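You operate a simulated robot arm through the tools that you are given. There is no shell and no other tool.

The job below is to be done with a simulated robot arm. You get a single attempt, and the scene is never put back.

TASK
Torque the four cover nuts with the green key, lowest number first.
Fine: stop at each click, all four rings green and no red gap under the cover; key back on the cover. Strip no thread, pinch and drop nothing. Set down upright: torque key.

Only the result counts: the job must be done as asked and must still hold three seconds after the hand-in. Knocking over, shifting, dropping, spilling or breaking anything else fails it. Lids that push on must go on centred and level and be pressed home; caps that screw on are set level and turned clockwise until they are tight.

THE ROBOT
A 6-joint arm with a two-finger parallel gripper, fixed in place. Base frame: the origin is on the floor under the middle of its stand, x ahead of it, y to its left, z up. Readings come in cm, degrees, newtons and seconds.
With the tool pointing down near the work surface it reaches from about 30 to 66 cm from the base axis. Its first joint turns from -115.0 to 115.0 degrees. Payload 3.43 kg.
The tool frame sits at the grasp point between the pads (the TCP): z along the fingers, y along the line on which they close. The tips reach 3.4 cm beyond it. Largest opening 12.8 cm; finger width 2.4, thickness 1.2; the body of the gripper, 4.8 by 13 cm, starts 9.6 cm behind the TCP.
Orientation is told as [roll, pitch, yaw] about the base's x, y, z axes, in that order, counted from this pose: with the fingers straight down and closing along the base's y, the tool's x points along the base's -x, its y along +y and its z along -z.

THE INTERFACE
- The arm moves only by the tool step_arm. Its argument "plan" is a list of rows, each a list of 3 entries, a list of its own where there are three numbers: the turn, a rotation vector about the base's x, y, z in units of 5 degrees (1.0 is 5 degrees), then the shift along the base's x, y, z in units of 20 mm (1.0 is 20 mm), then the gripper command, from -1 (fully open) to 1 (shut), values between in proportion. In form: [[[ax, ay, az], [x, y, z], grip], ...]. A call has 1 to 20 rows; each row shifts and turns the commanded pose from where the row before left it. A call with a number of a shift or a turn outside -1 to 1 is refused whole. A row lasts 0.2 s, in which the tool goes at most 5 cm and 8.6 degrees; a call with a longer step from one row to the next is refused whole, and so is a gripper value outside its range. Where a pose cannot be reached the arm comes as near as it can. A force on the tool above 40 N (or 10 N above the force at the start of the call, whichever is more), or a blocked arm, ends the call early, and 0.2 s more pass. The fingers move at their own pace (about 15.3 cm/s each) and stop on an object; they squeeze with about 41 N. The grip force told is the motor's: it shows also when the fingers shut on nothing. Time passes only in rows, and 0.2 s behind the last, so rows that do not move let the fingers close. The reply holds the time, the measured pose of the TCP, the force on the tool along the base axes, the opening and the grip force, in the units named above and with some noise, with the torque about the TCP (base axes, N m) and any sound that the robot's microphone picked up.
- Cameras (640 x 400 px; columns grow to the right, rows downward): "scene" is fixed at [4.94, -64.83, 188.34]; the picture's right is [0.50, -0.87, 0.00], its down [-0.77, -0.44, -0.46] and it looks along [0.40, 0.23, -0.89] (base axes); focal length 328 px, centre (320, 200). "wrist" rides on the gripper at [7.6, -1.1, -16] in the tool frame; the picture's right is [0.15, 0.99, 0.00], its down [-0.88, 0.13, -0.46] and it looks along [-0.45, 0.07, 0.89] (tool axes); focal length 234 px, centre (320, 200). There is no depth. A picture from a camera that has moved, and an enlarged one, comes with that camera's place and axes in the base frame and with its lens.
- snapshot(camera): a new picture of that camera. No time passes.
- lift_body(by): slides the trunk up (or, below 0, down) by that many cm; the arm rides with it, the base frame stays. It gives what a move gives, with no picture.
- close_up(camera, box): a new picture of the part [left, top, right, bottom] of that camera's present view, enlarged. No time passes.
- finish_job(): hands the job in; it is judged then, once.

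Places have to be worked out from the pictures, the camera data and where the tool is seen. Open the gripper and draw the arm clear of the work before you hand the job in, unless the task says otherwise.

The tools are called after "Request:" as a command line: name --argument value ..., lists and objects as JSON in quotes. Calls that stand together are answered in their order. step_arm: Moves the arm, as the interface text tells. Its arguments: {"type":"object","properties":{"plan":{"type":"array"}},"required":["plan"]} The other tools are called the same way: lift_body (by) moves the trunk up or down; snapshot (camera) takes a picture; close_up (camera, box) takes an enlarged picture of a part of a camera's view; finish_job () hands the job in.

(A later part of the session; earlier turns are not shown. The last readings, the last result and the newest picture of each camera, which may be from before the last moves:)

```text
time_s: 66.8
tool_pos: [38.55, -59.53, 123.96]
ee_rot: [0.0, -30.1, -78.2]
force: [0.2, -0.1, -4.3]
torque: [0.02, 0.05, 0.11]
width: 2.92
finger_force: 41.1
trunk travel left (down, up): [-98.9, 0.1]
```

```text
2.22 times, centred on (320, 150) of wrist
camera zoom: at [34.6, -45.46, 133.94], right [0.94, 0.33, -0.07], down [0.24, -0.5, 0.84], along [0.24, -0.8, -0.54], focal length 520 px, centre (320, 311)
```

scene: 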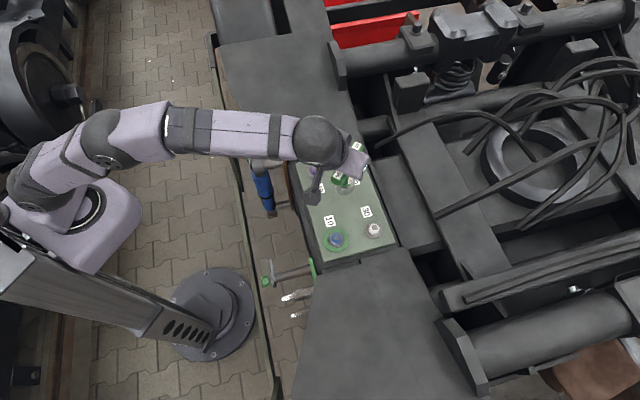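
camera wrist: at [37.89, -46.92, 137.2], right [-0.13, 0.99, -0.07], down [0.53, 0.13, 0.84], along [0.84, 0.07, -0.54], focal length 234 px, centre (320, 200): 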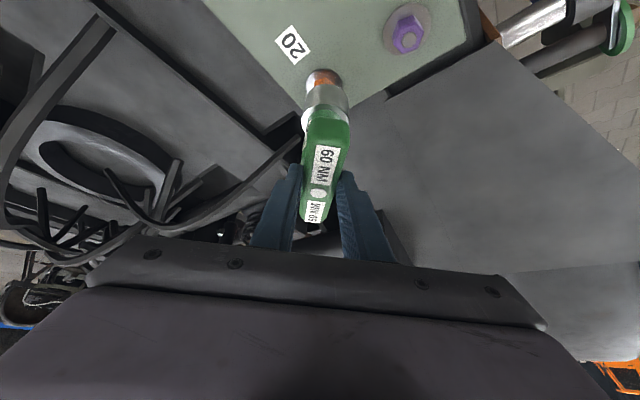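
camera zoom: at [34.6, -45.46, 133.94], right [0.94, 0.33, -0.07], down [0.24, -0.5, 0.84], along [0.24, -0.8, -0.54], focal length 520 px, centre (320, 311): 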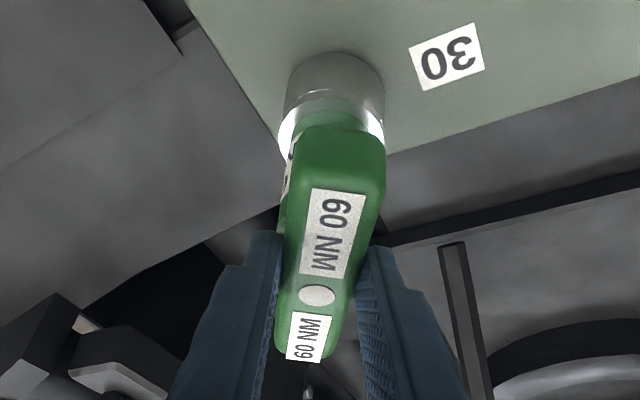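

Torque is 0.11 Nm at 18°. I turn another 5°.

Request:
step_arm --plan '[[[0, 0, -0.35], [0.0193, 0.0037, 0], 1], [[0, 0, -0.35], [0.0194, 0.0032, 0], 1], [[0, 0, -0.3], [0.0167, 0.0023, 0], 1], [[0, 0, 0], [0, 0, 0], 1]]'

Request:
close_up --camera "wrist" --box '[240, 60, 400, 240]'

```text
time_s: 67.8
tool_pos: [38.66, -59.48, 124.08]
ee_rot: [0.0, -30.1, -83.1]
force: [-0.8, 0.2, -4.1]
torque: [0.09, -0.01, 0.08]
width: 2.96
finger_force: 41.0
trunk travel left (down, up): [-98.9, 0.1]
```

```text
2.22 times, centred on (320, 150) of wrist
camera zoom: at [35.96, -45.15, 134.01], right [0.97, 0.24, -0.07], down [0.19, -0.51, 0.84], along [0.17, -0.82, -0.54], focal length 520 px, centre (320, 311)
```

zoom: 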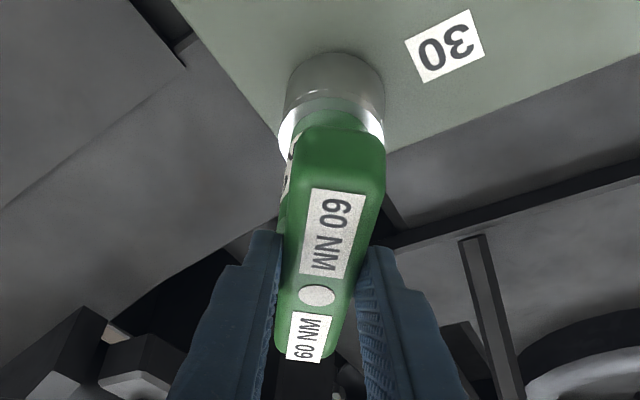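

At 23° there is no indicator and I am still within reach. I turn another 3.5°.

Request:
step_arm --plan '[[[0, 0, -0.25], [0.014, 0.0015, -0.015], 1], [[0, 0, -0.25], [0.014, 0.0012, 0], 1], [[0, 0, -0.2], [0.0112, 0.0008, 0], 1], [[0, 0, 0], [0, 0, 0], 1]]'

Request:
close_up --camera "wrist" --box '[240, 60, 400, 240]'

```text
time_s: 68.8
tool_pos: [38.74, -59.48, 124.0]
ee_rot: [0.1, -30.1, -86.6]
force: [0.0, -0.1, -4.4]
torque: [0.05, -0.05, 0.12]
width: 2.96
finger_force: 40.9
trunk travel left (down, up): [-98.9, 0.1]
```

```text
2.22 times, centred on (320, 150) of wrist
camera zoom: at [36.92, -45.0, 133.94], right [0.98, 0.19, -0.07], down [0.16, -0.53, 0.84], along [0.12, -0.83, -0.54], focal length 520 px, centre (320, 311)
```

zoom: 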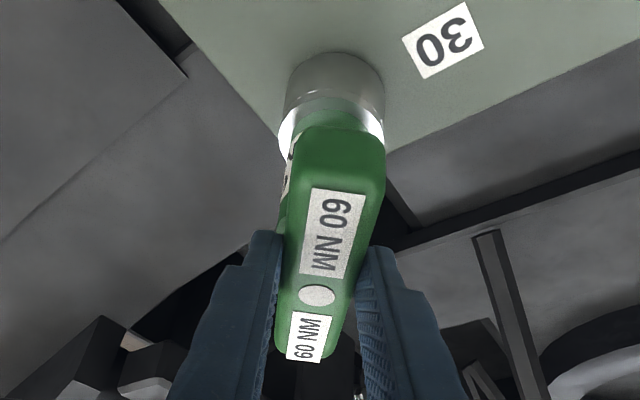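

Torque is 0.12 Nm at 26.6°. I turn another 3°.

Request:
step_arm --plan '[[[0, 0, -0.2], [0.0113, 0.0006, 0], 1], [[0, 0, -0.2], [0.0113, 0.0004, 0], 1], [[0, 0, -0.2], [0.0113, 0.0002, 0], 1], [[0, 0, 0], [0, 0, 0], 1]]'

Request:
close_up --camera "wrist" --box '[240, 60, 400, 240]'

```text
time_s: 69.8
tool_pos: [38.96, -59.5, 123.98]
ee_rot: [0.0, -30.0, -89.6]
force: [0.1, -0.3, -4.1]
torque: [0.08, 0.01, 0.1]
width: 2.95
finger_force: 41.4
trunk travel left (down, up): [-98.9, 0.1]
```

```text
2.22 times, centred on (320, 150) of wrist
camera zoom: at [37.78, -44.93, 133.91], right [0.99, 0.13, -0.07], down [0.13, -0.53, 0.84], along [0.07, -0.84, -0.54], focal length 520 px, centre (320, 311)
```

zoom: 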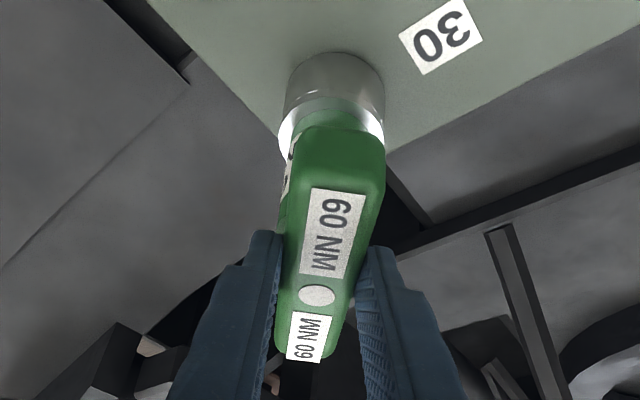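

29.6° and still in reach, with no indicator. I turn another 2.5°.

Request:
step_arm --plan '[[[0, 0, -0.25], [0.014, -0.0002, 0], 1], [[0, 0, -0.25], [0.014, -0.0006, 0], 1], [[0, 0, 0], [0, 0, 0], 1]]'

Request:
close_up --camera "wrist" --box '[240, 60, 400, 240]'

```text
time_s: 70.6
tool_pos: [39.07, -59.51, 123.91]
ee_rot: [-0.1, -30.2, -92.0]
force: [0.0, -0.1, -4.2]
torque: [0.05, 0.04, 0.11]
width: 2.99
finger_force: 41.5
trunk travel left (down, up): [-98.9, 0.1]
```

```text
2.22 times, centred on (320, 150) of wrist
camera zoom: at [38.5, -44.91, 133.92], right [0.99, 0.09, -0.07], down [0.11, -0.54, 0.84], along [0.04, -0.84, -0.54], focal length 520 px, centre (320, 311)
```

zoom: 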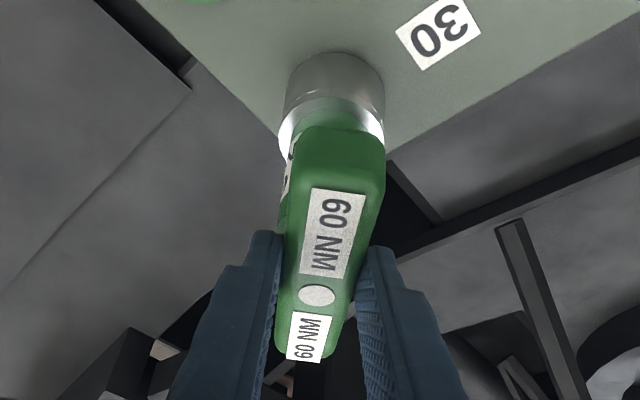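

32° with no indicator. I turn another 2°.

Request:
step_arm --plan '[[[0, 0, -0.2], [0.0112, -0.0005, 0], 1], [[0, 0, -0.2], [0.0112, -0.0007, 0], 1], [[0, 0, 0], [0, 0, 0], 1]]'

Request:
close_up --camera "wrist" --box '[240, 60, 400, 240]'

```text
time_s: 71.4
tool_pos: [39.07, -59.53, 124.05]
ee_rot: [0.0, -30.1, -94.1]
force: [1.3, -0.4, -4.0]
torque: [0.03, -0.11, 0.19]
width: 2.98
finger_force: 41.3
trunk travel left (down, up): [-98.9, 0.1]
```

```text
2.22 times, centred on (320, 150) of wrist
camera zoom: at [39.02, -44.92, 133.95], right [1.0, 0.06, -0.07], down [0.09, -0.54, 0.84], along [0.01, -0.84, -0.54], focal length 520 px, centre (320, 311)
```

zoom: 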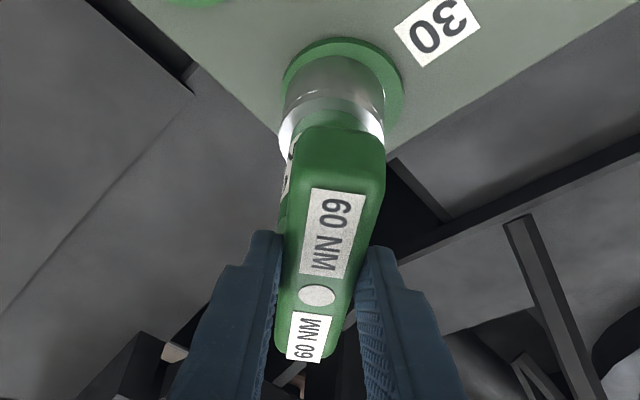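

The ring has turned green at 34°, but the pin is still flush. I creep on 0.8° toward the click.

Request:
step_arm --plan '[[[0, 0, -0.16], [0.009, -0.0006, 0], 1]]'

Request:
close_up --camera "wrist" --box '[240, 60, 400, 240]'

```text
time_s: 71.8
tool_pos: [38.96, -59.51, 123.84]
ee_rot: [0.0, -30.0, -95.0]
force: [1.4, -0.8, -4.3]
torque: [0.03, -0.18, 0.15]
width: 2.97
finger_force: 41.6
trunk travel left (down, up): [-98.9, 0.1]
```

```text
2.22 times, centred on (320, 150) of wrist
camera zoom: at [39.25, -44.94, 133.92], right [1.0, 0.04, -0.07], down [0.08, -0.54, 0.84], along [-0.01, -0.84, -0.54], focal length 520 px, centre (320, 311)
```

zoom: 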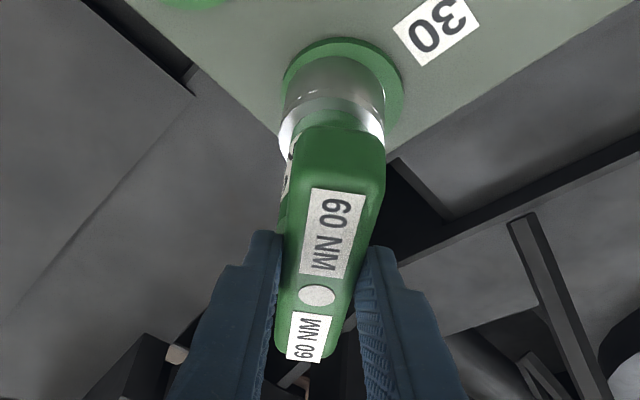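

No pop yet at 35.0°. Another 0.7°.

Request:
step_arm --plan '[[[0, 0, -0.14], [0.006, -0.0006, 0], 1]]'

Request:
close_up --camera "wrist" --box '[240, 60, 400, 240]'

```text
time_s: 72.2
tool_pos: [39.1, -59.41, 123.94]
ee_rot: [-0.1, -30.1, -95.6]
force: [2.3, -0.6, -3.9]
torque: [-0.06, -0.25, 0.21]
width: 2.95
finger_force: 40.8
trunk travel left (down, up): [-98.9, 0.1]
```

```text
2.22 times, centred on (320, 150) of wrist
camera zoom: at [39.44, -44.91, 133.91], right [1.0, 0.03, -0.07], down [0.08, -0.54, 0.84], along [-0.02, -0.84, -0.54], focal length 520 px, centre (320, 311)
```

zoom: 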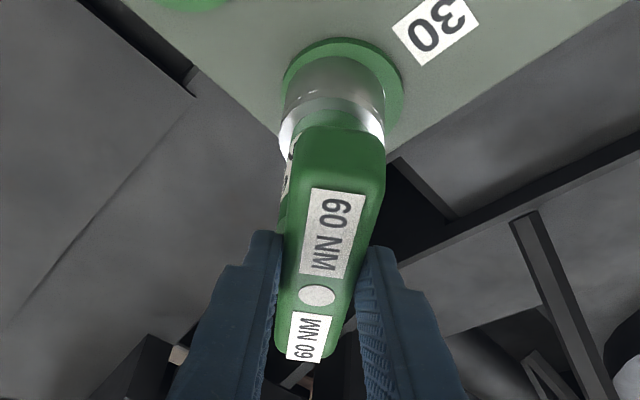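

A small side load (Fx 2.3 N) acts at the socket, so I trim the tool +x slightly while creeping another 0.6°.

Request:
step_arm --plan '[[[0, 0, -0.12], [0.025, 0, 0], 1]]'

Request:
close_up --camera "wrist" --box '[240, 60, 400, 240]'

```text
time_s: 72.6
tool_pos: [39.15, -59.54, 123.92]
ee_rot: [-0.1, -30.2, -96.1]
force: [2.4, -1.0, -4.4]
torque: [-0.04, -0.27, 0.06]
width: 2.97
finger_force: 40.8
trunk travel left (down, up): [-98.9, 0.1]
```

```text
2.22 times, centred on (320, 150) of wrist
camera zoom: at [39.63, -44.89, 133.91], right [1.0, 0.02, -0.07], down [0.07, -0.54, 0.84], along [-0.02, -0.84, -0.54], focal length 520 px, centre (320, 311)
```

zoom: 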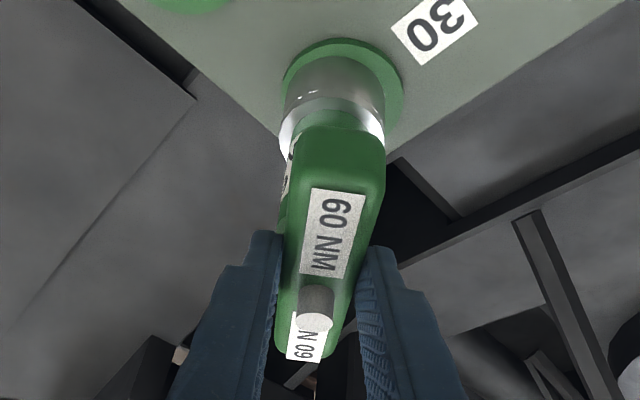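

The pin popped at 36.1°, so nut 30 has clicked with a green ring. I stop and lift straight up.

Request:
step_arm --plan '[[[0, 0, 0], [0.01, 0, 0.1], 1], [[0, 0, 0], [0.01, 0, 0.2], 1], [[0, 0, 0], [0, 0, 0.3], 1], [[0, 0, 0], [0, 0, 0.3], 1], [[0, 0, 0], [0, 0, 0.3], 1], [[0, 0, 0], [0, 0, 0.3], 1], [[0, 0, 0], [0, 0, 0.2], 1], [[0, 0, 0], [0, 0, 0], 1]]'

Request:
close_up --camera "wrist" --box '[240, 60, 400, 240]'

Request:
close_up --camera "scene" --box '[280, 130, 408, 260]'

```text
time_s: 74.4
tool_pos: [38.95, -58.99, 127.32]
ee_rot: [-0.2, -30.1, -96.1]
force: [-0.2, -0.1, -4.5]
torque: [0.08, -0.04, -0.03]
width: 2.95
finger_force: 40.7
out of reach, approached as far as the arm can: row 5, 7
trunk travel left (down, up): [-98.9, 0.1]
```

```text
2.22 times, centred on (320, 150) of wrist
camera zoom: at [39.43, -44.31, 137.23], right [1.0, 0.02, -0.07], down [0.07, -0.54, 0.84], along [-0.02, -0.84, -0.54], focal length 520 px, centre (320, 311)
```

zoom: 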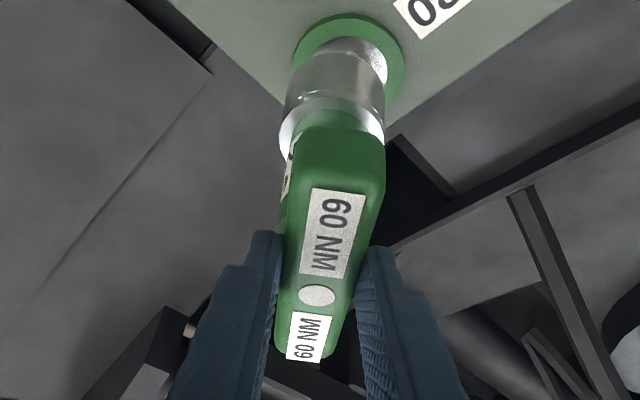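

```text
3.08 times, centred on (344, 195) of scene
camera zoom: at [4.94, -64.83, 188.34], right [0.5, -0.87, 0.0], down [-0.77, -0.44, -0.46], along [0.4, 0.23, -0.89], focal length 1010 px, centre (246, 215)
```

zoom: 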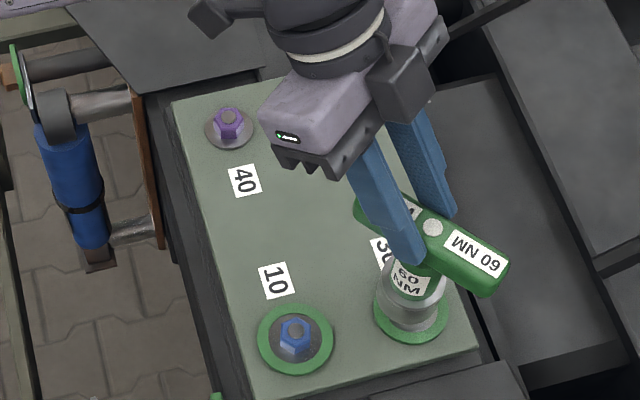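

Nut 30 has its green ring. Now nut 40: I carry the key over the middle of the cover while turning back to yaw 0°.

Request:
step_arm --plan '[[[0, 0, 0.961], [0.0, 0.494, 0.03], 1], [[0, 0, 0.961], [0.1, 0.494, 0.03], 1], [[0, 0, 0.961], [0.156, 0.494, 0], 1], [[0, 0, 0.961], [0.156, 0.494, 0], 1], [[0, 0, 0.961], [0.156, 0.494, 0], 1], [[0, 0, 0.961], [0.156, 0.494, 0], 1], [[0, 0, 0.961], [0.156, 0.494, 0], 1], [[0, 0, 0.961], [0.156, 0.494, 0], 1], [[0, 0, 0.961], [0.156, 0.494, 0], 1], [[0, 0, 0.961], [0.156, 0.494, 0], 1], [[0, 0, 0.961], [0.156, 0.494, 0], 1], [[0, 0, 0.961], [0.156, 0.494, 0], 1], [[0, 0, 0.961], [0.156, 0.494, 0], 1], [[0, 0, 0.961], [0.156, 0.494, 0], 1], [[0, 0, 0.961], [0.156, 0.494, 0], 1], [[0, 0, 0.961], [0.156, 0.494, 0], 1], [[0, 0, 0.961], [0.156, 0.494, 0], 1], [[0, 0, 0.961], [0.207, 0.494, 0], 1], [[0, 0, 0.961], [0.207, 0.494, 0], 1], [[0, 0, 0.961], [0.207, 0.494, 0], 1]]'

Request:
close_up --camera "wrist" --box '[285, 50, 365, 130]'

Request:
close_up --camera "scene" --box '[295, 145, 345, 185]'

```text
time_s: 78.6
tool_pos: [44.86, -39.16, 127.32]
ee_rot: [0.0, -30.2, -0.2]
force: [0.2, 0.2, -4.4]
torque: [-0.03, 0.07, -0.01]
width: 2.97
finger_force: 40.8
trunk travel left (down, up): [-98.9, 0.1]
```

```text
5.00 times, centred on (325, 90) of wrist
camera zoom: at [30.34, -40.25, 137.25], right [-0.12, 0.99, -0.07], down [0.53, 0.13, 0.84], along [0.84, 0.07, -0.54], focal length 1171 px, centre (295, 750)
```

zoom: 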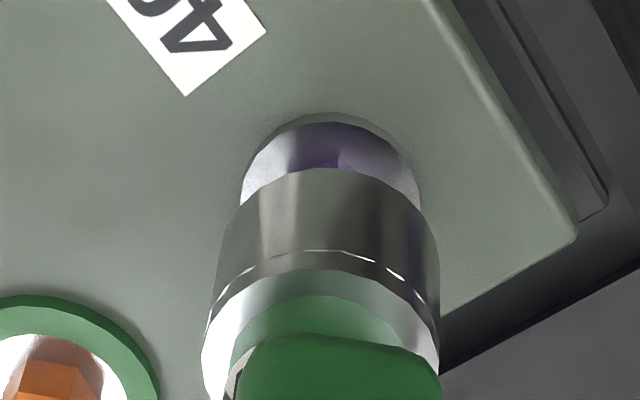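

```text
10.00 times, centred on (320, 165) of scene
camera zoom: at [4.94, -64.83, 188.34], right [0.5, -0.87, 0.0], down [-0.77, -0.44, -0.46], along [0.4, 0.23, -0.89], focal length 3282 px, centre (320, 550)
```

zoom: 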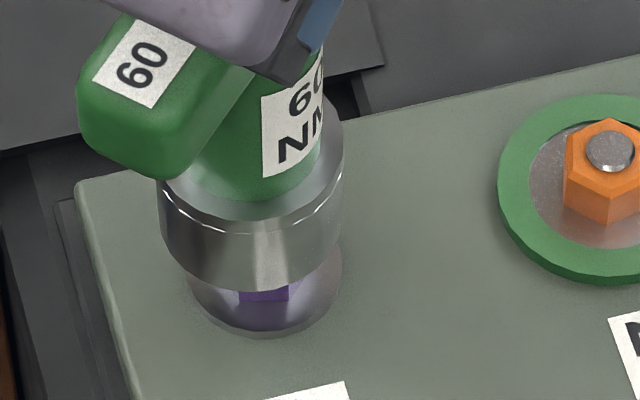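

Wrist and scene views both put the key short of nut 40 in x by roughly 0.3 cm. I shift (+0.32, -0.04) cm and re-check.

Request:
step_arm --plan '[[[0, 0, 0], [0.08, -0.01, -0.05], 1], [[0, 0, 0], [0.08, -0.01, -0.05], 1], [[0, 0, 0], [0, 0, 0], 1]]'

Request:
close_up --camera "wrist" --box '[285, 50, 365, 130]'

Request:
close_up --camera "scene" --box '[295, 145, 345, 185]'

```text
time_s: 79.4
tool_pos: [45.11, -39.17, 127.18]
ee_rot: [0.0, -30.2, -0.3]
force: [-0.4, 0.4, -3.9]
torque: [-0.01, 0.1, 0.03]
width: 2.96
finger_force: 40.5
trunk travel left (down, up): [-98.9, 0.1]
```

```text
5.00 times, centred on (325, 90) of wrist
camera zoom: at [30.69, -40.27, 137.1], right [-0.12, 0.99, -0.07], down [0.53, 0.13, 0.84], along [0.84, 0.06, -0.54], focal length 1171 px, centre (295, 750)
```

zoom: 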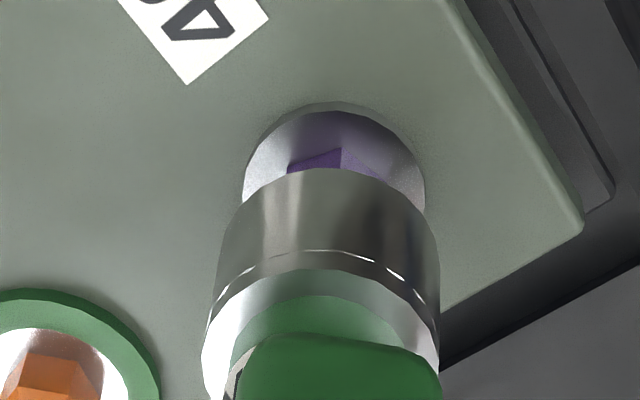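

```text
10.00 times, centred on (320, 165) of scene
camera zoom: at [4.94, -64.83, 188.34], right [0.5, -0.87, 0.0], down [-0.77, -0.44, -0.46], along [0.4, 0.23, -0.89], focal length 3282 px, centre (320, 550)
```

zoom: 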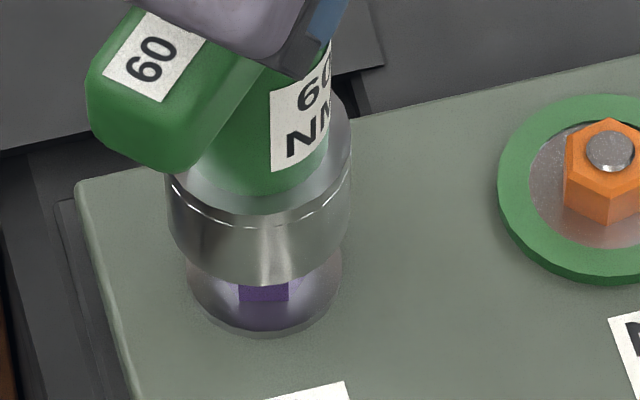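

Aligned in both views. I lower onto nut 40 in small steps.

Request:
step_arm --plan '[[[0, 0, 0.05], [0, 0, -0.15], 1], [[0, 0, 0], [0, 0, -0.15], 1], [[0, 0, 0], [0, 0, -0.15], 1], [[0, 0, 0], [0, 0, -0.15], 1], [[0, 0, 0], [0, 0, -0.1], 1], [[0, 0, 0], [0, 0, 0], 1]]'

Request:
close_up --camera "wrist" --box '[285, 50, 365, 130]'

```text
time_s: 80.8
tool_pos: [45.27, -39.18, 125.57]
ee_rot: [0.0, -30.1, 0.1]
force: [0.5, -0.6, -4.2]
torque: [-0.01, 0.09, 0.01]
width: 2.96
finger_force: 40.4
trunk travel left (down, up): [-98.9, 0.1]
```

```text
5.00 times, centred on (325, 90) of wrist
camera zoom: at [30.73, -40.3, 135.62], right [-0.13, 0.99, -0.07], down [0.53, 0.13, 0.84], along [0.84, 0.07, -0.54], focal length 1171 px, centre (295, 750)
```

zoom: 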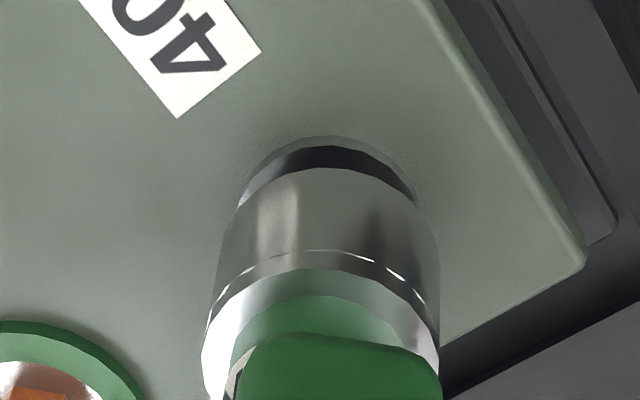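

Nearly concentric. I trim -0.08 cm in y and continue down.

Request:
step_arm --plan '[[[0, 0, 0], [-0.01, -0.04, -0.1], 1], [[0, 0, 0], [0, 0, -0.1], 1], [[0, 0, 0], [0, 0, -0.1], 1], [[0, 0, 0], [0, 0, -0.1], 1], [[0, 0, 0], [0, 0, 0], 1]]'

```text
time_s: 82.0
tool_pos: [45.23, -39.23, 124.76]
ee_rot: [0.0, -30.1, 0.0]
force: [0.2, 0.1, -5.2]
torque: [-0.04, 0.04, -0.01]
width: 2.97
finger_force: 40.8
trunk travel left (down, up): [-98.9, 0.1]
```

The socket is over nut 40 with no contact force. I go down to the seat.

Request:
step_arm --plan '[[[0, 0, 0], [0, 0, -0.1], 1], [[0, 0, 0], [0, 0, -0.1], 1], [[0, 0, 0], [0, 0, -0.1], 1], [[0, 0, 0], [0, 0, -0.07], 1], [[0, 0, 0], [0, 0, 0], 1]]'

Request:
close_up --camera "wrist" --box '[240, 60, 400, 240]'

Request:
close_up --camera "scene" --box '[290, 140, 370, 200]'

```text
time_s: 83.2
tool_pos: [45.15, -39.2, 124.19]
ee_rot: [0.1, -30.1, 0.1]
force: [0.0, -0.7, -3.9]
torque: [0.0, 0.07, 0.04]
width: 2.94
finger_force: 40.8
trunk travel left (down, up): [-98.9, 0.1]
```

```text
2.22 times, centred on (320, 150) of wrist
camera zoom: at [30.72, -40.34, 134.14], right [-0.13, 0.99, -0.07], down [0.53, 0.13, 0.84], along [0.84, 0.07, -0.54], focal length 520 px, centre (320, 311)
```

zoom: 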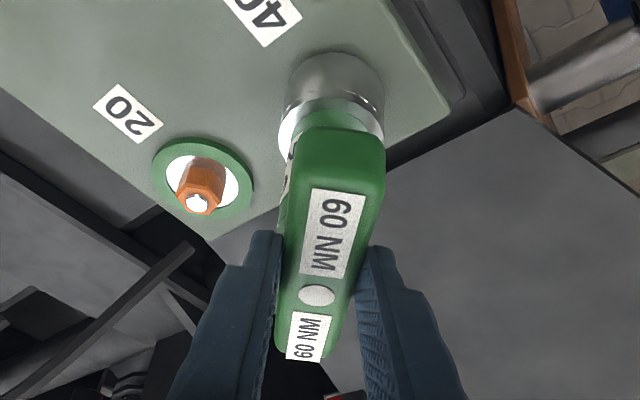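

```text
6.67 times, centred on (330, 170) of scene
camera zoom: at [4.94, -64.83, 188.34], right [0.5, -0.87, 0.0], down [-0.77, -0.44, -0.46], along [0.4, 0.23, -0.89], focal length 2188 px, centre (253, 400)
```

zoom: 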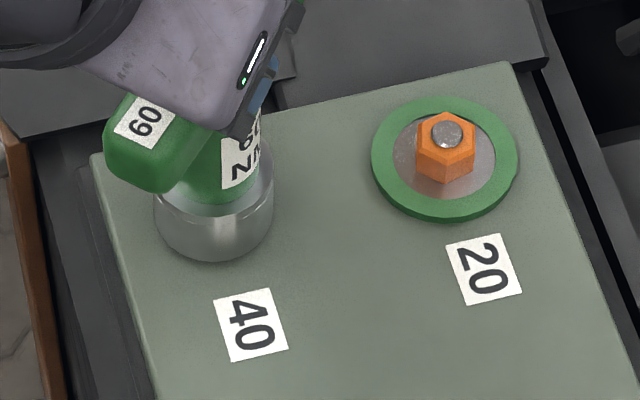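

I ease down another 1 mm and turn the first 10° clockwise on nut 40.

Request:
step_arm --plan '[[[0, 0, 0], [0, 0, -0.05], 1], [[0, 0, -0.5], [0.0012, 0.028, 0], 1], [[0, 0, -0.5], [0.002, 0.028, 0], 1], [[0, 0, -0.5], [0.003, 0.028, 0], 1], [[0, 0, -0.5], [0.0043, 0.0277, 0], 1], [[0, 0, 0], [0, 0, 0], 1]]'

Request:
close_up --camera "wrist" --box '[240, 60, 400, 240]'

```text
time_s: 84.6
tool_pos: [45.19, -39.12, 124.06]
ee_rot: [0.0, -30.0, -10.0]
force: [0.2, 0.6, -4.0]
torque: [0.0, 0.06, 0.05]
width: 2.96
finger_force: 40.8
trunk travel left (down, up): [-98.9, 0.1]
```

```text
2.22 times, centred on (320, 150) of wrist
camera zoom: at [30.75, -37.63, 134.05], right [0.05, 1.0, -0.07], down [0.55, 0.04, 0.84], along [0.83, -0.08, -0.54], focal length 520 px, centre (320, 311)
```

zoom: 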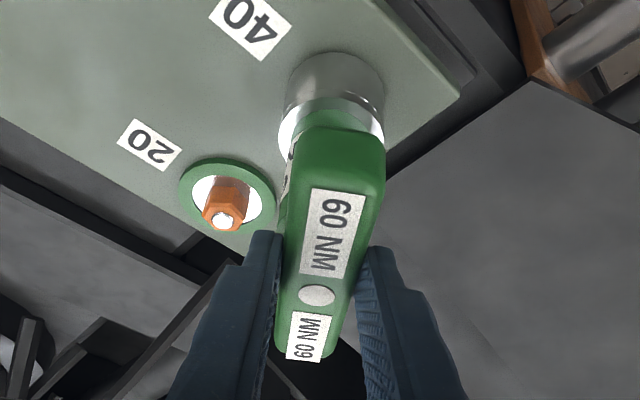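

10° done with torque at 0.05 Nm. I turn another 8°.

Request:
step_arm --plan '[[[0, 0, -0.4], [0.0046, 0.022, 0], 1], [[0, 0, -0.4], [0.0053, 0.0218, 0], 1], [[0, 0, -0.4], [0.006, 0.0216, 0], 1], [[0, 0, -0.4], [0.0066, 0.0215, 0], 1], [[0, 0, 0], [0, 0, 0], 1]]'

Request:
close_up --camera "wrist" --box '[240, 60, 400, 240]'

```text
time_s: 85.8
tool_pos: [45.29, -38.95, 124.11]
ee_rot: [0.0, -30.1, -18.1]
force: [0.6, 0.4, -4.9]
torque: [0.01, 0.08, 0.06]
width: 2.95
finger_force: 40.9
trunk travel left (down, up): [-98.9, 0.1]
```

```text
2.22 times, centred on (320, 150) of wrist
camera zoom: at [31.12, -35.42, 134.1], right [0.18, 0.98, -0.07], down [0.55, -0.04, 0.84], along [0.82, -0.19, -0.54], focal length 520 px, centre (320, 311)
```

zoom: 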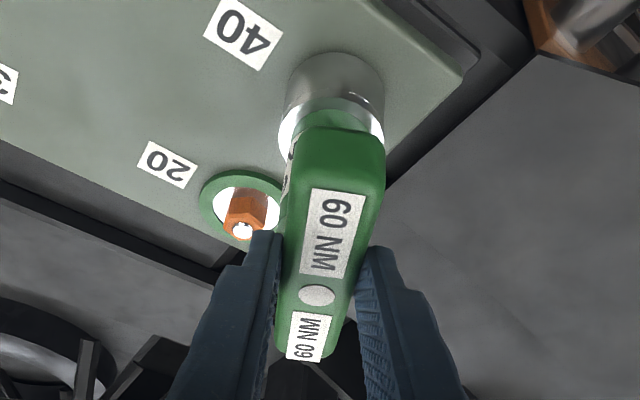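

18° with torque at 0.06 Nm. I turn another 5°.

Request:
step_arm --plan '[[[0, 0, -0.35], [0.0065, 0.0185, -0.01], 1], [[0, 0, -0.35], [0.007, 0.0183, 0], 1], [[0, 0, -0.3], [0.0063, 0.0155, 0], 1], [[0, 0, 0], [0, 0, 0], 1]]'

Request:
close_up --camera "wrist" --box '[240, 60, 400, 240]'

```text
time_s: 86.8
tool_pos: [45.25, -38.66, 124.01]
ee_rot: [-0.1, -30.1, -23.0]
force: [0.5, 0.0, -4.2]
torque: [0.02, 0.1, 0.12]
width: 2.95
finger_force: 40.9
trunk travel left (down, up): [-98.9, 0.1]
```

```text
2.22 times, centred on (320, 150) of wrist
camera zoom: at [31.48, -34.12, 133.99], right [0.27, 0.96, -0.07], down [0.54, -0.09, 0.84], along [0.8, -0.27, -0.54], focal length 520 px, centre (320, 311)
```

zoom: 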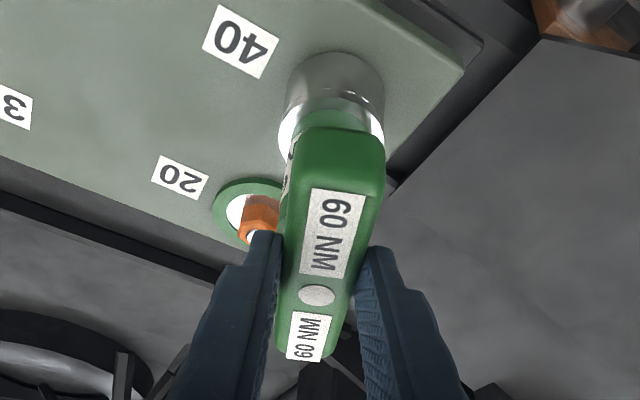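

23° with torque at 0.12 Nm. I turn another 3.5°.

Request:
step_arm --plan '[[[0, 0, -0.25], [0.0057, 0.0128, 0], 1], [[0, 0, -0.25], [0.006, 0.0127, 0], 1], [[0, 0, -0.2], [0.005, 0.01, 0], 1], [[0, 0, 0], [0, 0, 0], 1]]'

Request:
close_up --camera "wrist" --box '[240, 60, 400, 240]'

```text
time_s: 87.8
tool_pos: [45.28, -38.68, 124.03]
ee_rot: [0.0, -30.1, -26.3]
force: [-0.5, -0.2, -4.5]
torque: [0.01, 0.08, 0.1]
width: 2.98
finger_force: 41.2
trunk travel left (down, up): [-98.9, 0.1]
```

```text
2.22 times, centred on (320, 150) of wrist
camera zoom: at [31.84, -33.18, 134.01], right [0.33, 0.94, -0.07], down [0.54, -0.12, 0.84], along [0.78, -0.31, -0.54], focal length 520 px, centre (320, 311)
```

zoom: 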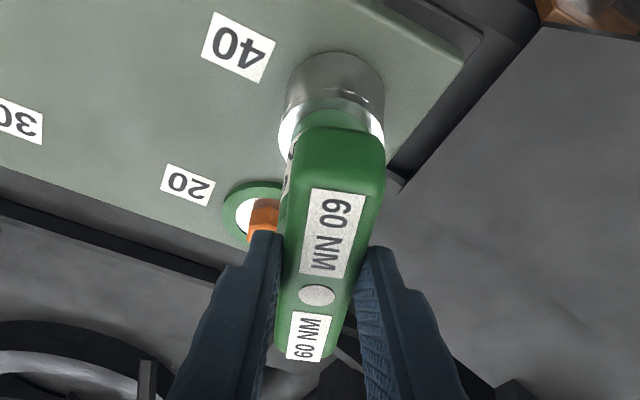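

26.3° with no indicator. I turn another 3°.

Request:
step_arm --plan '[[[0, 0, -0.2], [0.005, 0.01, 0], 1], [[0, 0, -0.2], [0.0052, 0.0099, 0], 1], [[0, 0, -0.2], [0.0054, 0.0098, 0], 1], [[0, 0, 0], [0, 0, 0], 1]]'

Request:
close_up --camera "wrist" --box '[240, 60, 400, 240]'

```text
time_s: 88.8
tool_pos: [45.45, -38.62, 124.1]
ee_rot: [-0.1, -30.2, -29.4]
force: [-0.6, -0.5, -4.5]
torque: [0.03, 0.08, 0.14]
width: 2.95
finger_force: 40.8
trunk travel left (down, up): [-98.9, 0.1]
```

```text
2.22 times, centred on (320, 150) of wrist
camera zoom: at [32.27, -32.44, 134.04], right [0.38, 0.92, -0.07], down [0.53, -0.15, 0.84], along [0.76, -0.35, -0.54], focal length 520 px, centre (320, 311)
```

zoom: 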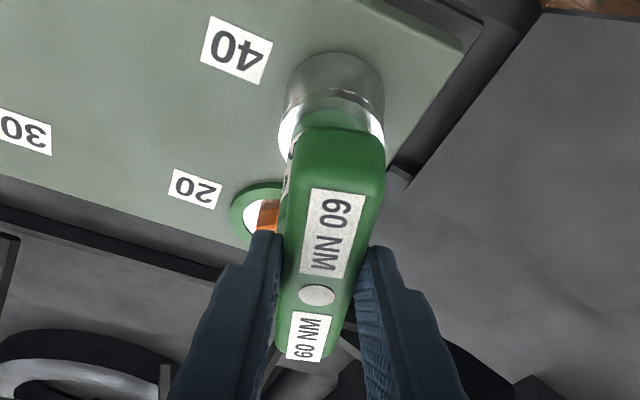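

29.4° with torque at 0.14 Nm. I turn another 2.5°.

Request:
step_arm --plan '[[[0, 0, -0.25], [0.007, 0.0122, 0], 1], [[0, 0, -0.25], [0.0073, 0.012, 0], 1], [[0, 0, 0], [0, 0, 0], 1]]'

Request:
close_up --camera "wrist" --box '[240, 60, 400, 240]'

```text
time_s: 89.6
tool_pos: [45.43, -38.69, 124.0]
ee_rot: [0.0, -30.2, -31.9]
force: [-0.3, -0.8, -4.1]
torque: [0.01, 0.09, 0.14]
width: 2.97
finger_force: 40.3
trunk travel left (down, up): [-98.9, 0.1]
```

```text
2.22 times, centred on (320, 150) of wrist
camera zoom: at [32.53, -31.82, 134.03], right [0.42, 0.91, -0.07], down [0.52, -0.17, 0.84], along [0.74, -0.39, -0.54], focal length 520 px, centre (320, 311)
```

zoom: 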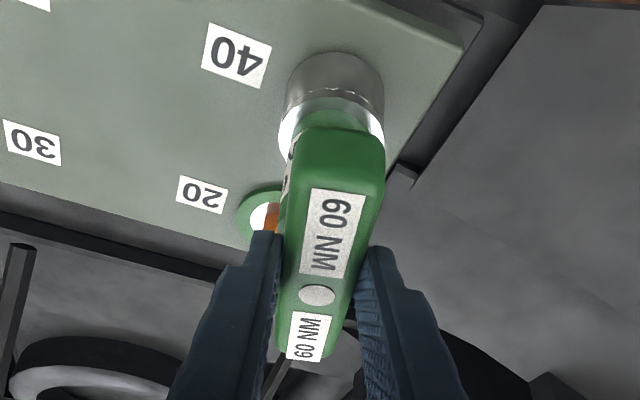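

31.9° with no indicator. I turn another 1.8°.

Request:
step_arm --plan '[[[0, 0, -0.18], [0.0055, 0.0086, 0], 1], [[0, 0, -0.18], [0.0056, 0.0085, 0], 1], [[0, 0, 0], [0, 0, 0], 1]]'

Request:
close_up --camera "wrist" --box '[240, 60, 400, 240]'

```text
time_s: 90.4
tool_pos: [45.36, -38.47, 124.03]
ee_rot: [0.0, -30.0, -33.7]
force: [0.8, 0.7, -4.4]
torque: [0.02, 0.04, 0.17]
width: 2.97
finger_force: 41.4
trunk travel left (down, up): [-98.9, 0.1]
```

```text
2.22 times, centred on (320, 150) of wrist
camera zoom: at [32.77, -31.38, 134.04], right [0.44, 0.89, -0.07], down [0.52, -0.19, 0.84], along [0.73, -0.41, -0.54], focal length 520 px, centre (320, 311)
```

zoom: 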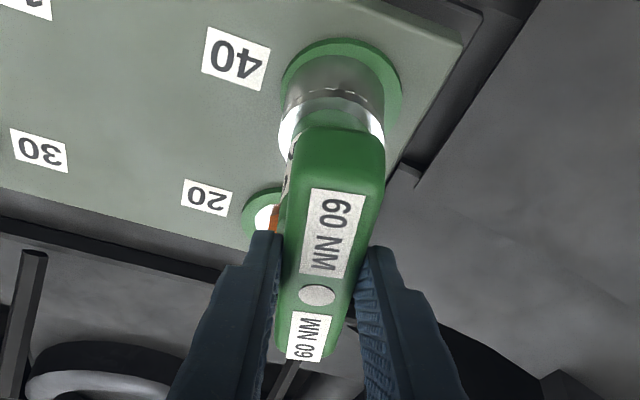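

The ring is green at 33.7° and the pin is still flush. I creep on 0.8° toward the click.

Request:
step_arm --plan '[[[0, 0, -0.16], [0.0051, 0.0075, 0], 1]]'

Request:
close_up --camera "wrist" --box '[240, 60, 400, 240]'

```text
time_s: 90.8
tool_pos: [45.41, -38.6, 123.97]
ee_rot: [0.0, -30.1, -34.6]
force: [0.4, 0.4, -3.7]
torque: [0.04, 0.07, 0.16]
width: 2.95
finger_force: 41.4
trunk travel left (down, up): [-98.9, 0.1]
```

```text
2.22 times, centred on (320, 150) of wrist
camera zoom: at [32.87, -31.22, 133.99], right [0.46, 0.89, -0.07], down [0.51, -0.2, 0.84], along [0.73, -0.42, -0.54], focal length 520 px, centre (320, 311)
```

zoom: 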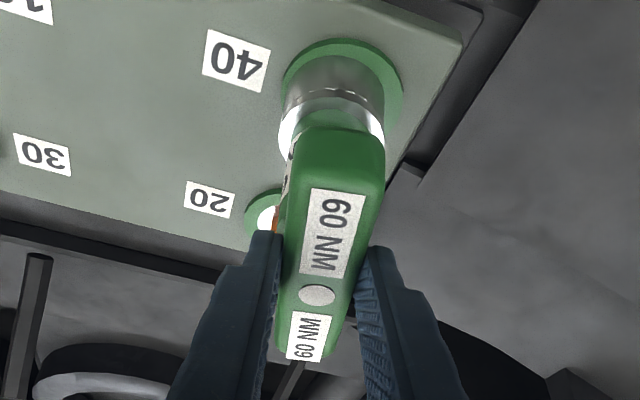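

No pop yet at 34.6°. Another 0.6°.

Request:
step_arm --plan '[[[0, 0, -0.12], [0.004, 0.0055, 0], 1]]'

Request:
close_up --camera "wrist" --box '[240, 60, 400, 240]'

```text
time_s: 91.2
tool_pos: [45.34, -38.44, 123.96]
ee_rot: [0.0, -30.0, -35.1]
force: [-0.1, -0.7, -3.5]
torque: [0.03, 0.04, 0.16]
width: 2.98
finger_force: 40.9
trunk travel left (down, up): [-98.9, 0.1]
```

```text
2.22 times, centred on (320, 150) of wrist
camera zoom: at [32.94, -31.07, 134.03], right [0.47, 0.88, -0.07], down [0.51, -0.2, 0.84], along [0.72, -0.43, -0.54], focal length 520 px, centre (320, 311)
```

zoom: 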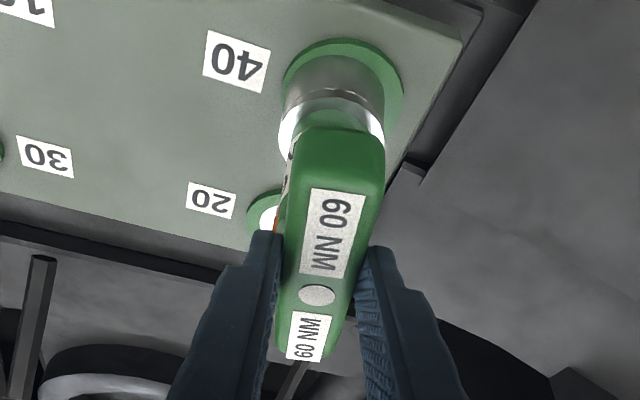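

The pin is still flush at 35.1°. Another 0.6°.

Request:
step_arm --plan '[[[0, 0, -0.12], [0.004, 0.0055, 0], 1]]'

Request:
close_up --camera "wrist" --box '[240, 60, 400, 240]'

```text
time_s: 91.6
tool_pos: [45.45, -38.4, 123.99]
ee_rot: [0.0, -30.1, -35.7]
force: [1.0, -0.1, -5.1]
torque: [0.03, 0.04, 0.15]
width: 2.96
finger_force: 41.1
trunk travel left (down, up): [-98.9, 0.1]
```

```text
2.22 times, centred on (320, 150) of wrist
camera zoom: at [33.07, -30.92, 134.01], right [0.47, 0.88, -0.07], down [0.51, -0.21, 0.84], along [0.72, -0.43, -0.54], focal length 520 px, centre (320, 311)
```

zoom: 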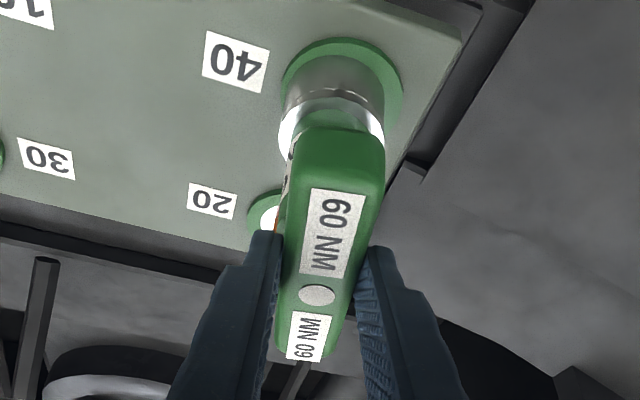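

Torque is still 0.15 Nm and the pin is flush at 35.7°. Nut 30 clicked near 36.1°, so I creep another 0.5°.

Request:
step_arm --plan '[[[0, 0, -0.1], [0.0033, 0.0045, 0], 1]]'

Request:
close_up --camera "wrist" --box '[240, 60, 400, 240]'

```text
time_s: 92.0
tool_pos: [45.47, -38.43, 123.96]
ee_rot: [0.0, -30.1, -36.4]
force: [-0.6, 0.2, -4.2]
torque: [0.03, 0.06, 0.17]
width: 2.96
finger_force: 40.9
trunk travel left (down, up): [-98.9, 0.1]
```

```text
2.22 times, centred on (320, 150) of wrist
camera zoom: at [33.12, -30.79, 134.03], right [0.48, 0.87, -0.07], down [0.51, -0.21, 0.84], along [0.71, -0.44, -0.54], focal length 520 px, centre (320, 311)
```

zoom: 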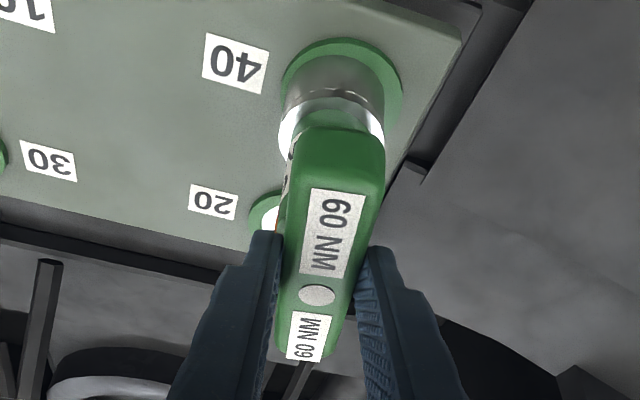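

Torque is still 0.17 Nm, with no drop and no pin, so no click yet. Another 0.5°.

Request:
step_arm --plan '[[[0, 0, -0.1], [0.0033, 0.0045, 0], 1]]'

Request:
close_up --camera "wrist" --box '[240, 60, 400, 240]'

```text
time_s: 92.4
tool_pos: [45.42, -38.43, 124.04]
ee_rot: [-0.1, -30.1, -36.7]
force: [0.3, 0.3, -3.8]
torque: [0.07, 0.03, -0.01]
width: 2.99
finger_force: 41.2
trunk travel left (down, up): [-98.9, 0.1]
```

```text
2.22 times, centred on (320, 150) of wrist
camera zoom: at [33.18, -30.66, 134.02], right [0.49, 0.87, -0.07], down [0.51, -0.21, 0.84], along [0.71, -0.45, -0.54], focal length 520 px, centre (320, 311)
```

zoom: 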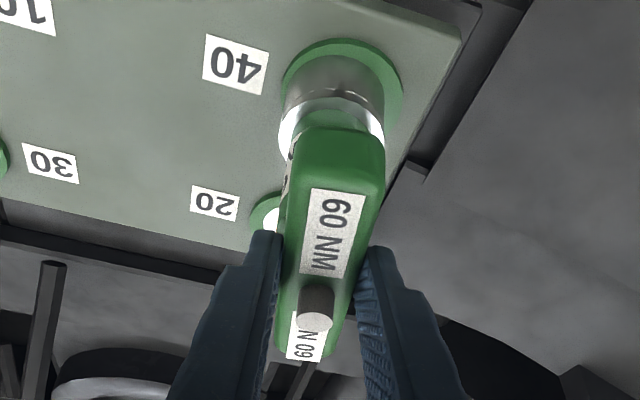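

The pin popped and the torque dropped to zero at 36.7°, so nut 40 has clicked. I stop and lift the key straight up.

Request:
step_arm --plan '[[[0, 0, 0], [0, 0, 0.1], 1], [[0, 0, 0], [0, 0, 0.2], 1], [[0, 0, 0], [0, 0, 0.3], 1], [[0, 0, 0], [0, 0, 0.3], 1], [[0, 0, 0], [0, 0, 0.3], 1], [[0, 0, 0], [0, 0, 0.3], 1], [[0, 0, 0], [0, 0, 0.2], 1], [[0, 0, 0], [0, 0, 0], 1]]'

Request:
close_up --camera "scene" --box '[280, 130, 408, 260]'

Request:
snapshot --camera "wrist"

```text
time_s: 94.2
tool_pos: [45.42, -38.55, 127.47]
ee_rot: [0.0, -30.0, -36.7]
force: [0.5, 0.6, -3.3]
torque: [0.06, 0.05, 0.01]
width: 2.97
finger_force: 41.2
trunk travel left (down, up): [-98.9, 0.1]
```

```text
3.08 times, centred on (344, 195) of scene
camera zoom: at [4.94, -64.83, 188.34], right [0.5, -0.87, 0.0], down [-0.77, -0.44, -0.46], along [0.4, 0.23, -0.89], focal length 1010 px, centre (246, 215)
```

zoom: 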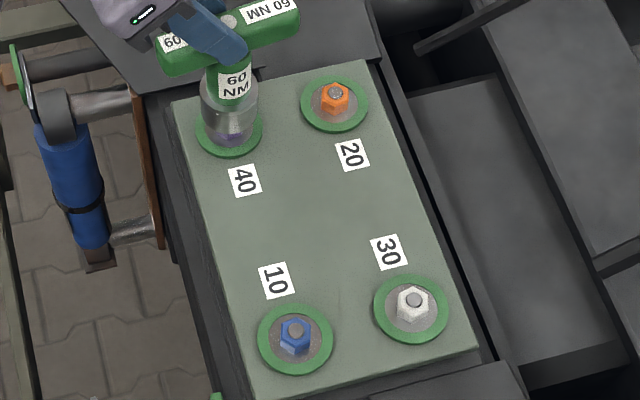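

```text
taken
camera wrist: at [33.2, -30.63, 137.45], right [0.49, 0.87, -0.07], down [0.51, -0.21, 0.84], along [0.71, -0.45, -0.54], focal length 234 px, centre (320, 200)
```

wrist: 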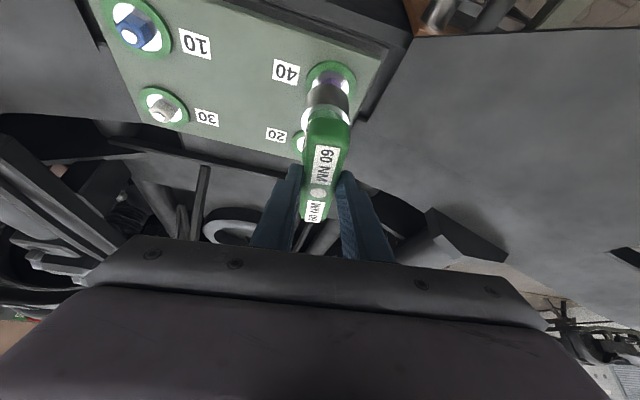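

All four rings are green. I carry the key back over the cover's middle at yaw -45°, staying raised.

Request:
step_arm --plan '[[[0, 0, -0.277], [-0.297, -0.867, 0], 1], [[0, 0, -0.277], [-0.297, -0.867, 0], 1], [[0, 0, -0.277], [-0.297, -0.867, 0], 1], [[0, 0, -0.277], [-0.297, -0.867, 0], 1], [[0, 0, -0.277], [-0.297, -0.867, 0], 1], [[0, 0, -0.277], [-0.297, -0.867, 0], 1], [[0, 0, 0], [0, 0, 0], 1]]'

Request:
close_up --camera "scene" --box '[280, 130, 408, 260]'

Request:
close_up --camera "wrist" --box '[195, 20, 455, 160]'

```text
time_s: 95.8
tool_pos: [41.82, -48.92, 127.31]
ee_rot: [0.0, -30.0, -45.1]
force: [-1.1, 0.0, -5.1]
torque: [0.06, 0.08, 0.0]
width: 2.97
finger_force: 41.2
trunk travel left (down, up): [-98.9, 0.1]
```

```text
3.08 times, centred on (344, 195) of scene
camera zoom: at [4.94, -64.83, 188.34], right [0.5, -0.87, 0.0], down [-0.77, -0.44, -0.46], along [0.4, 0.23, -0.89], focal length 1010 px, centre (246, 215)
```

zoom: 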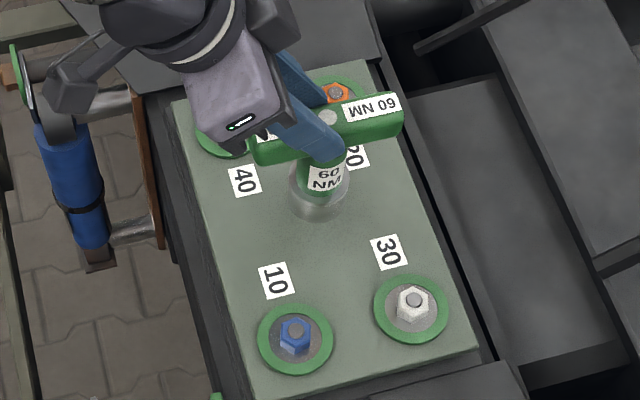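

```text
2.46 times, centred on (325, 90) of wrist
camera zoom: at [30.77, -39.4, 137.4], right [0.61, 0.79, -0.07], down [0.47, -0.29, 0.84], along [0.64, -0.55, -0.54], focal length 576 px, centre (308, 471)
```

zoom: 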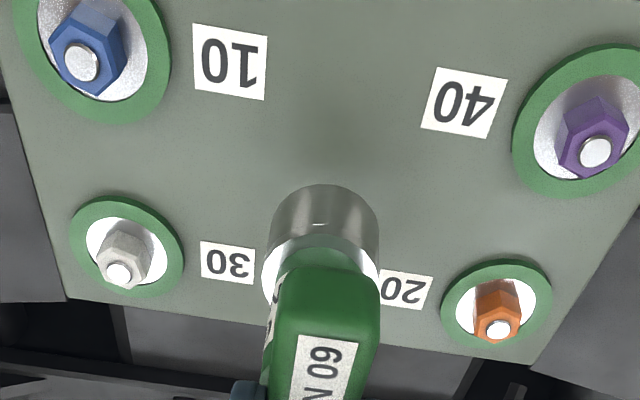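

The key is centred above the cover. I lower it to just above the surface.

Request:
step_arm --plan '[[[0, 0, 0], [0, 0, -0.4], 1], [[0, 0, 0], [0, 0, -0.4], 1], [[0, 0, 0], [0, 0, -0.4], 1], [[0, 0, 0], [0, 0, -0.3], 1], [[0, 0, 0], [0, 0, -0.15], 1], [[0, 0, 0], [0, 0, 0], 1]]'

Request:
close_up --camera "wrist" --box '[240, 60, 400, 240]'

```text
time_s: 97.2
tool_pos: [42.08, -48.92, 124.14]
ee_rot: [0.1, -30.0, -45.2]
force: [0.3, 0.4, -2.9]
torque: [0.08, 0.03, -0.01]
width: 2.96
finger_force: 40.8
trunk travel left (down, up): [-98.9, 0.1]
```

```text
2.22 times, centred on (320, 150) of wrist
camera zoom: at [30.96, -39.39, 134.12], right [0.61, 0.79, -0.07], down [0.47, -0.29, 0.84], along [0.64, -0.54, -0.55], focal length 520 px, centre (320, 311)
```

zoom: 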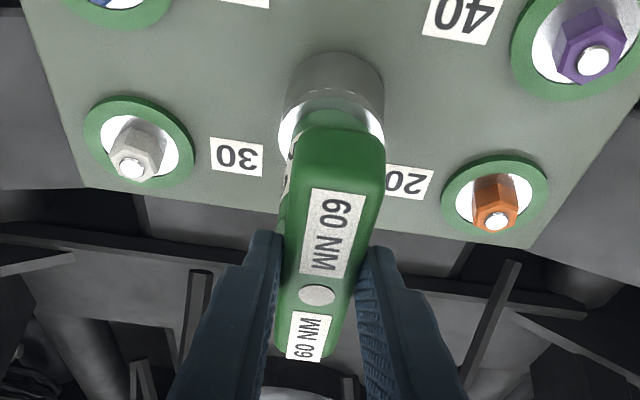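

TCP z is 124.14, so about 5 mm above the surface. I lower in 1 mm steps until the load comes off.

Request:
step_arm --plan '[[[0, 0, 0], [0, 0, -0.06], 1], [[0, 0, 0], [0, 0, -0.05], 1], [[0, 0, 0], [0, 0, -0.05], 1], [[0, 0, 0], [0, 0, -0.03], 1], [[0, 0, 0], [0, 0, 0], 1]]'

```text
time_s: 98.4
tool_pos: [41.94, -48.84, 123.8]
ee_rot: [0.0, -30.1, -45.1]
force: [0.3, -0.7, -1.8]
torque: [-0.01, 0.01, 0.03]
width: 2.97
finger_force: 40.6
trunk travel left (down, up): [-98.9, 0.1]
```

The load has dropped from 4.2 to about 1.8 N, so contact is beginning. A touch further down.

Request:
step_arm --plan '[[[0, 0, 0], [0, 0, -0.025], 1], [[0, 0, 0], [0, 0, 0], 1]]'

```text
time_s: 99.0
tool_pos: [41.88, -48.89, 123.76]
ee_rot: [0.1, -30.2, -45.0]
force: [0.1, 0.6, 0.2]
torque: [-0.05, -0.1, 0.0]
width: 2.93
finger_force: 40.5
trunk travel left (down, up): [-98.9, 0.1]
```

The weight is now carried by the cover (Fz ≈ 0). I check the key's uprightness visually before releasing.

Request:
close_up --camera "scene" --box '[310, 150, 390, 210]'

Request:
close_up --camera "wrist" --box '[240, 60, 400, 240]'

```text
6.67 times, centred on (350, 180) of scene
camera zoom: at [4.94, -64.83, 188.34], right [0.5, -0.87, 0.0], down [-0.77, -0.44, -0.46], along [0.4, 0.23, -0.89], focal length 2188 px, centre (120, 333)
```

zoom: 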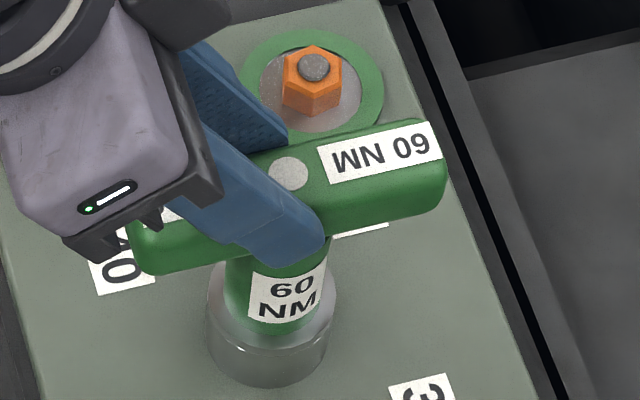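

```text
2.22 times, centred on (320, 150) of wrist
camera zoom: at [30.87, -39.29, 133.72], right [0.61, 0.79, -0.07], down [0.47, -0.28, 0.84], along [0.64, -0.55, -0.54], focal length 520 px, centre (320, 311)
```

zoom: 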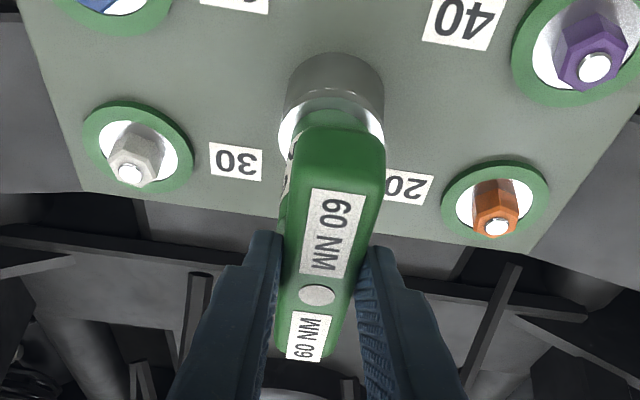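

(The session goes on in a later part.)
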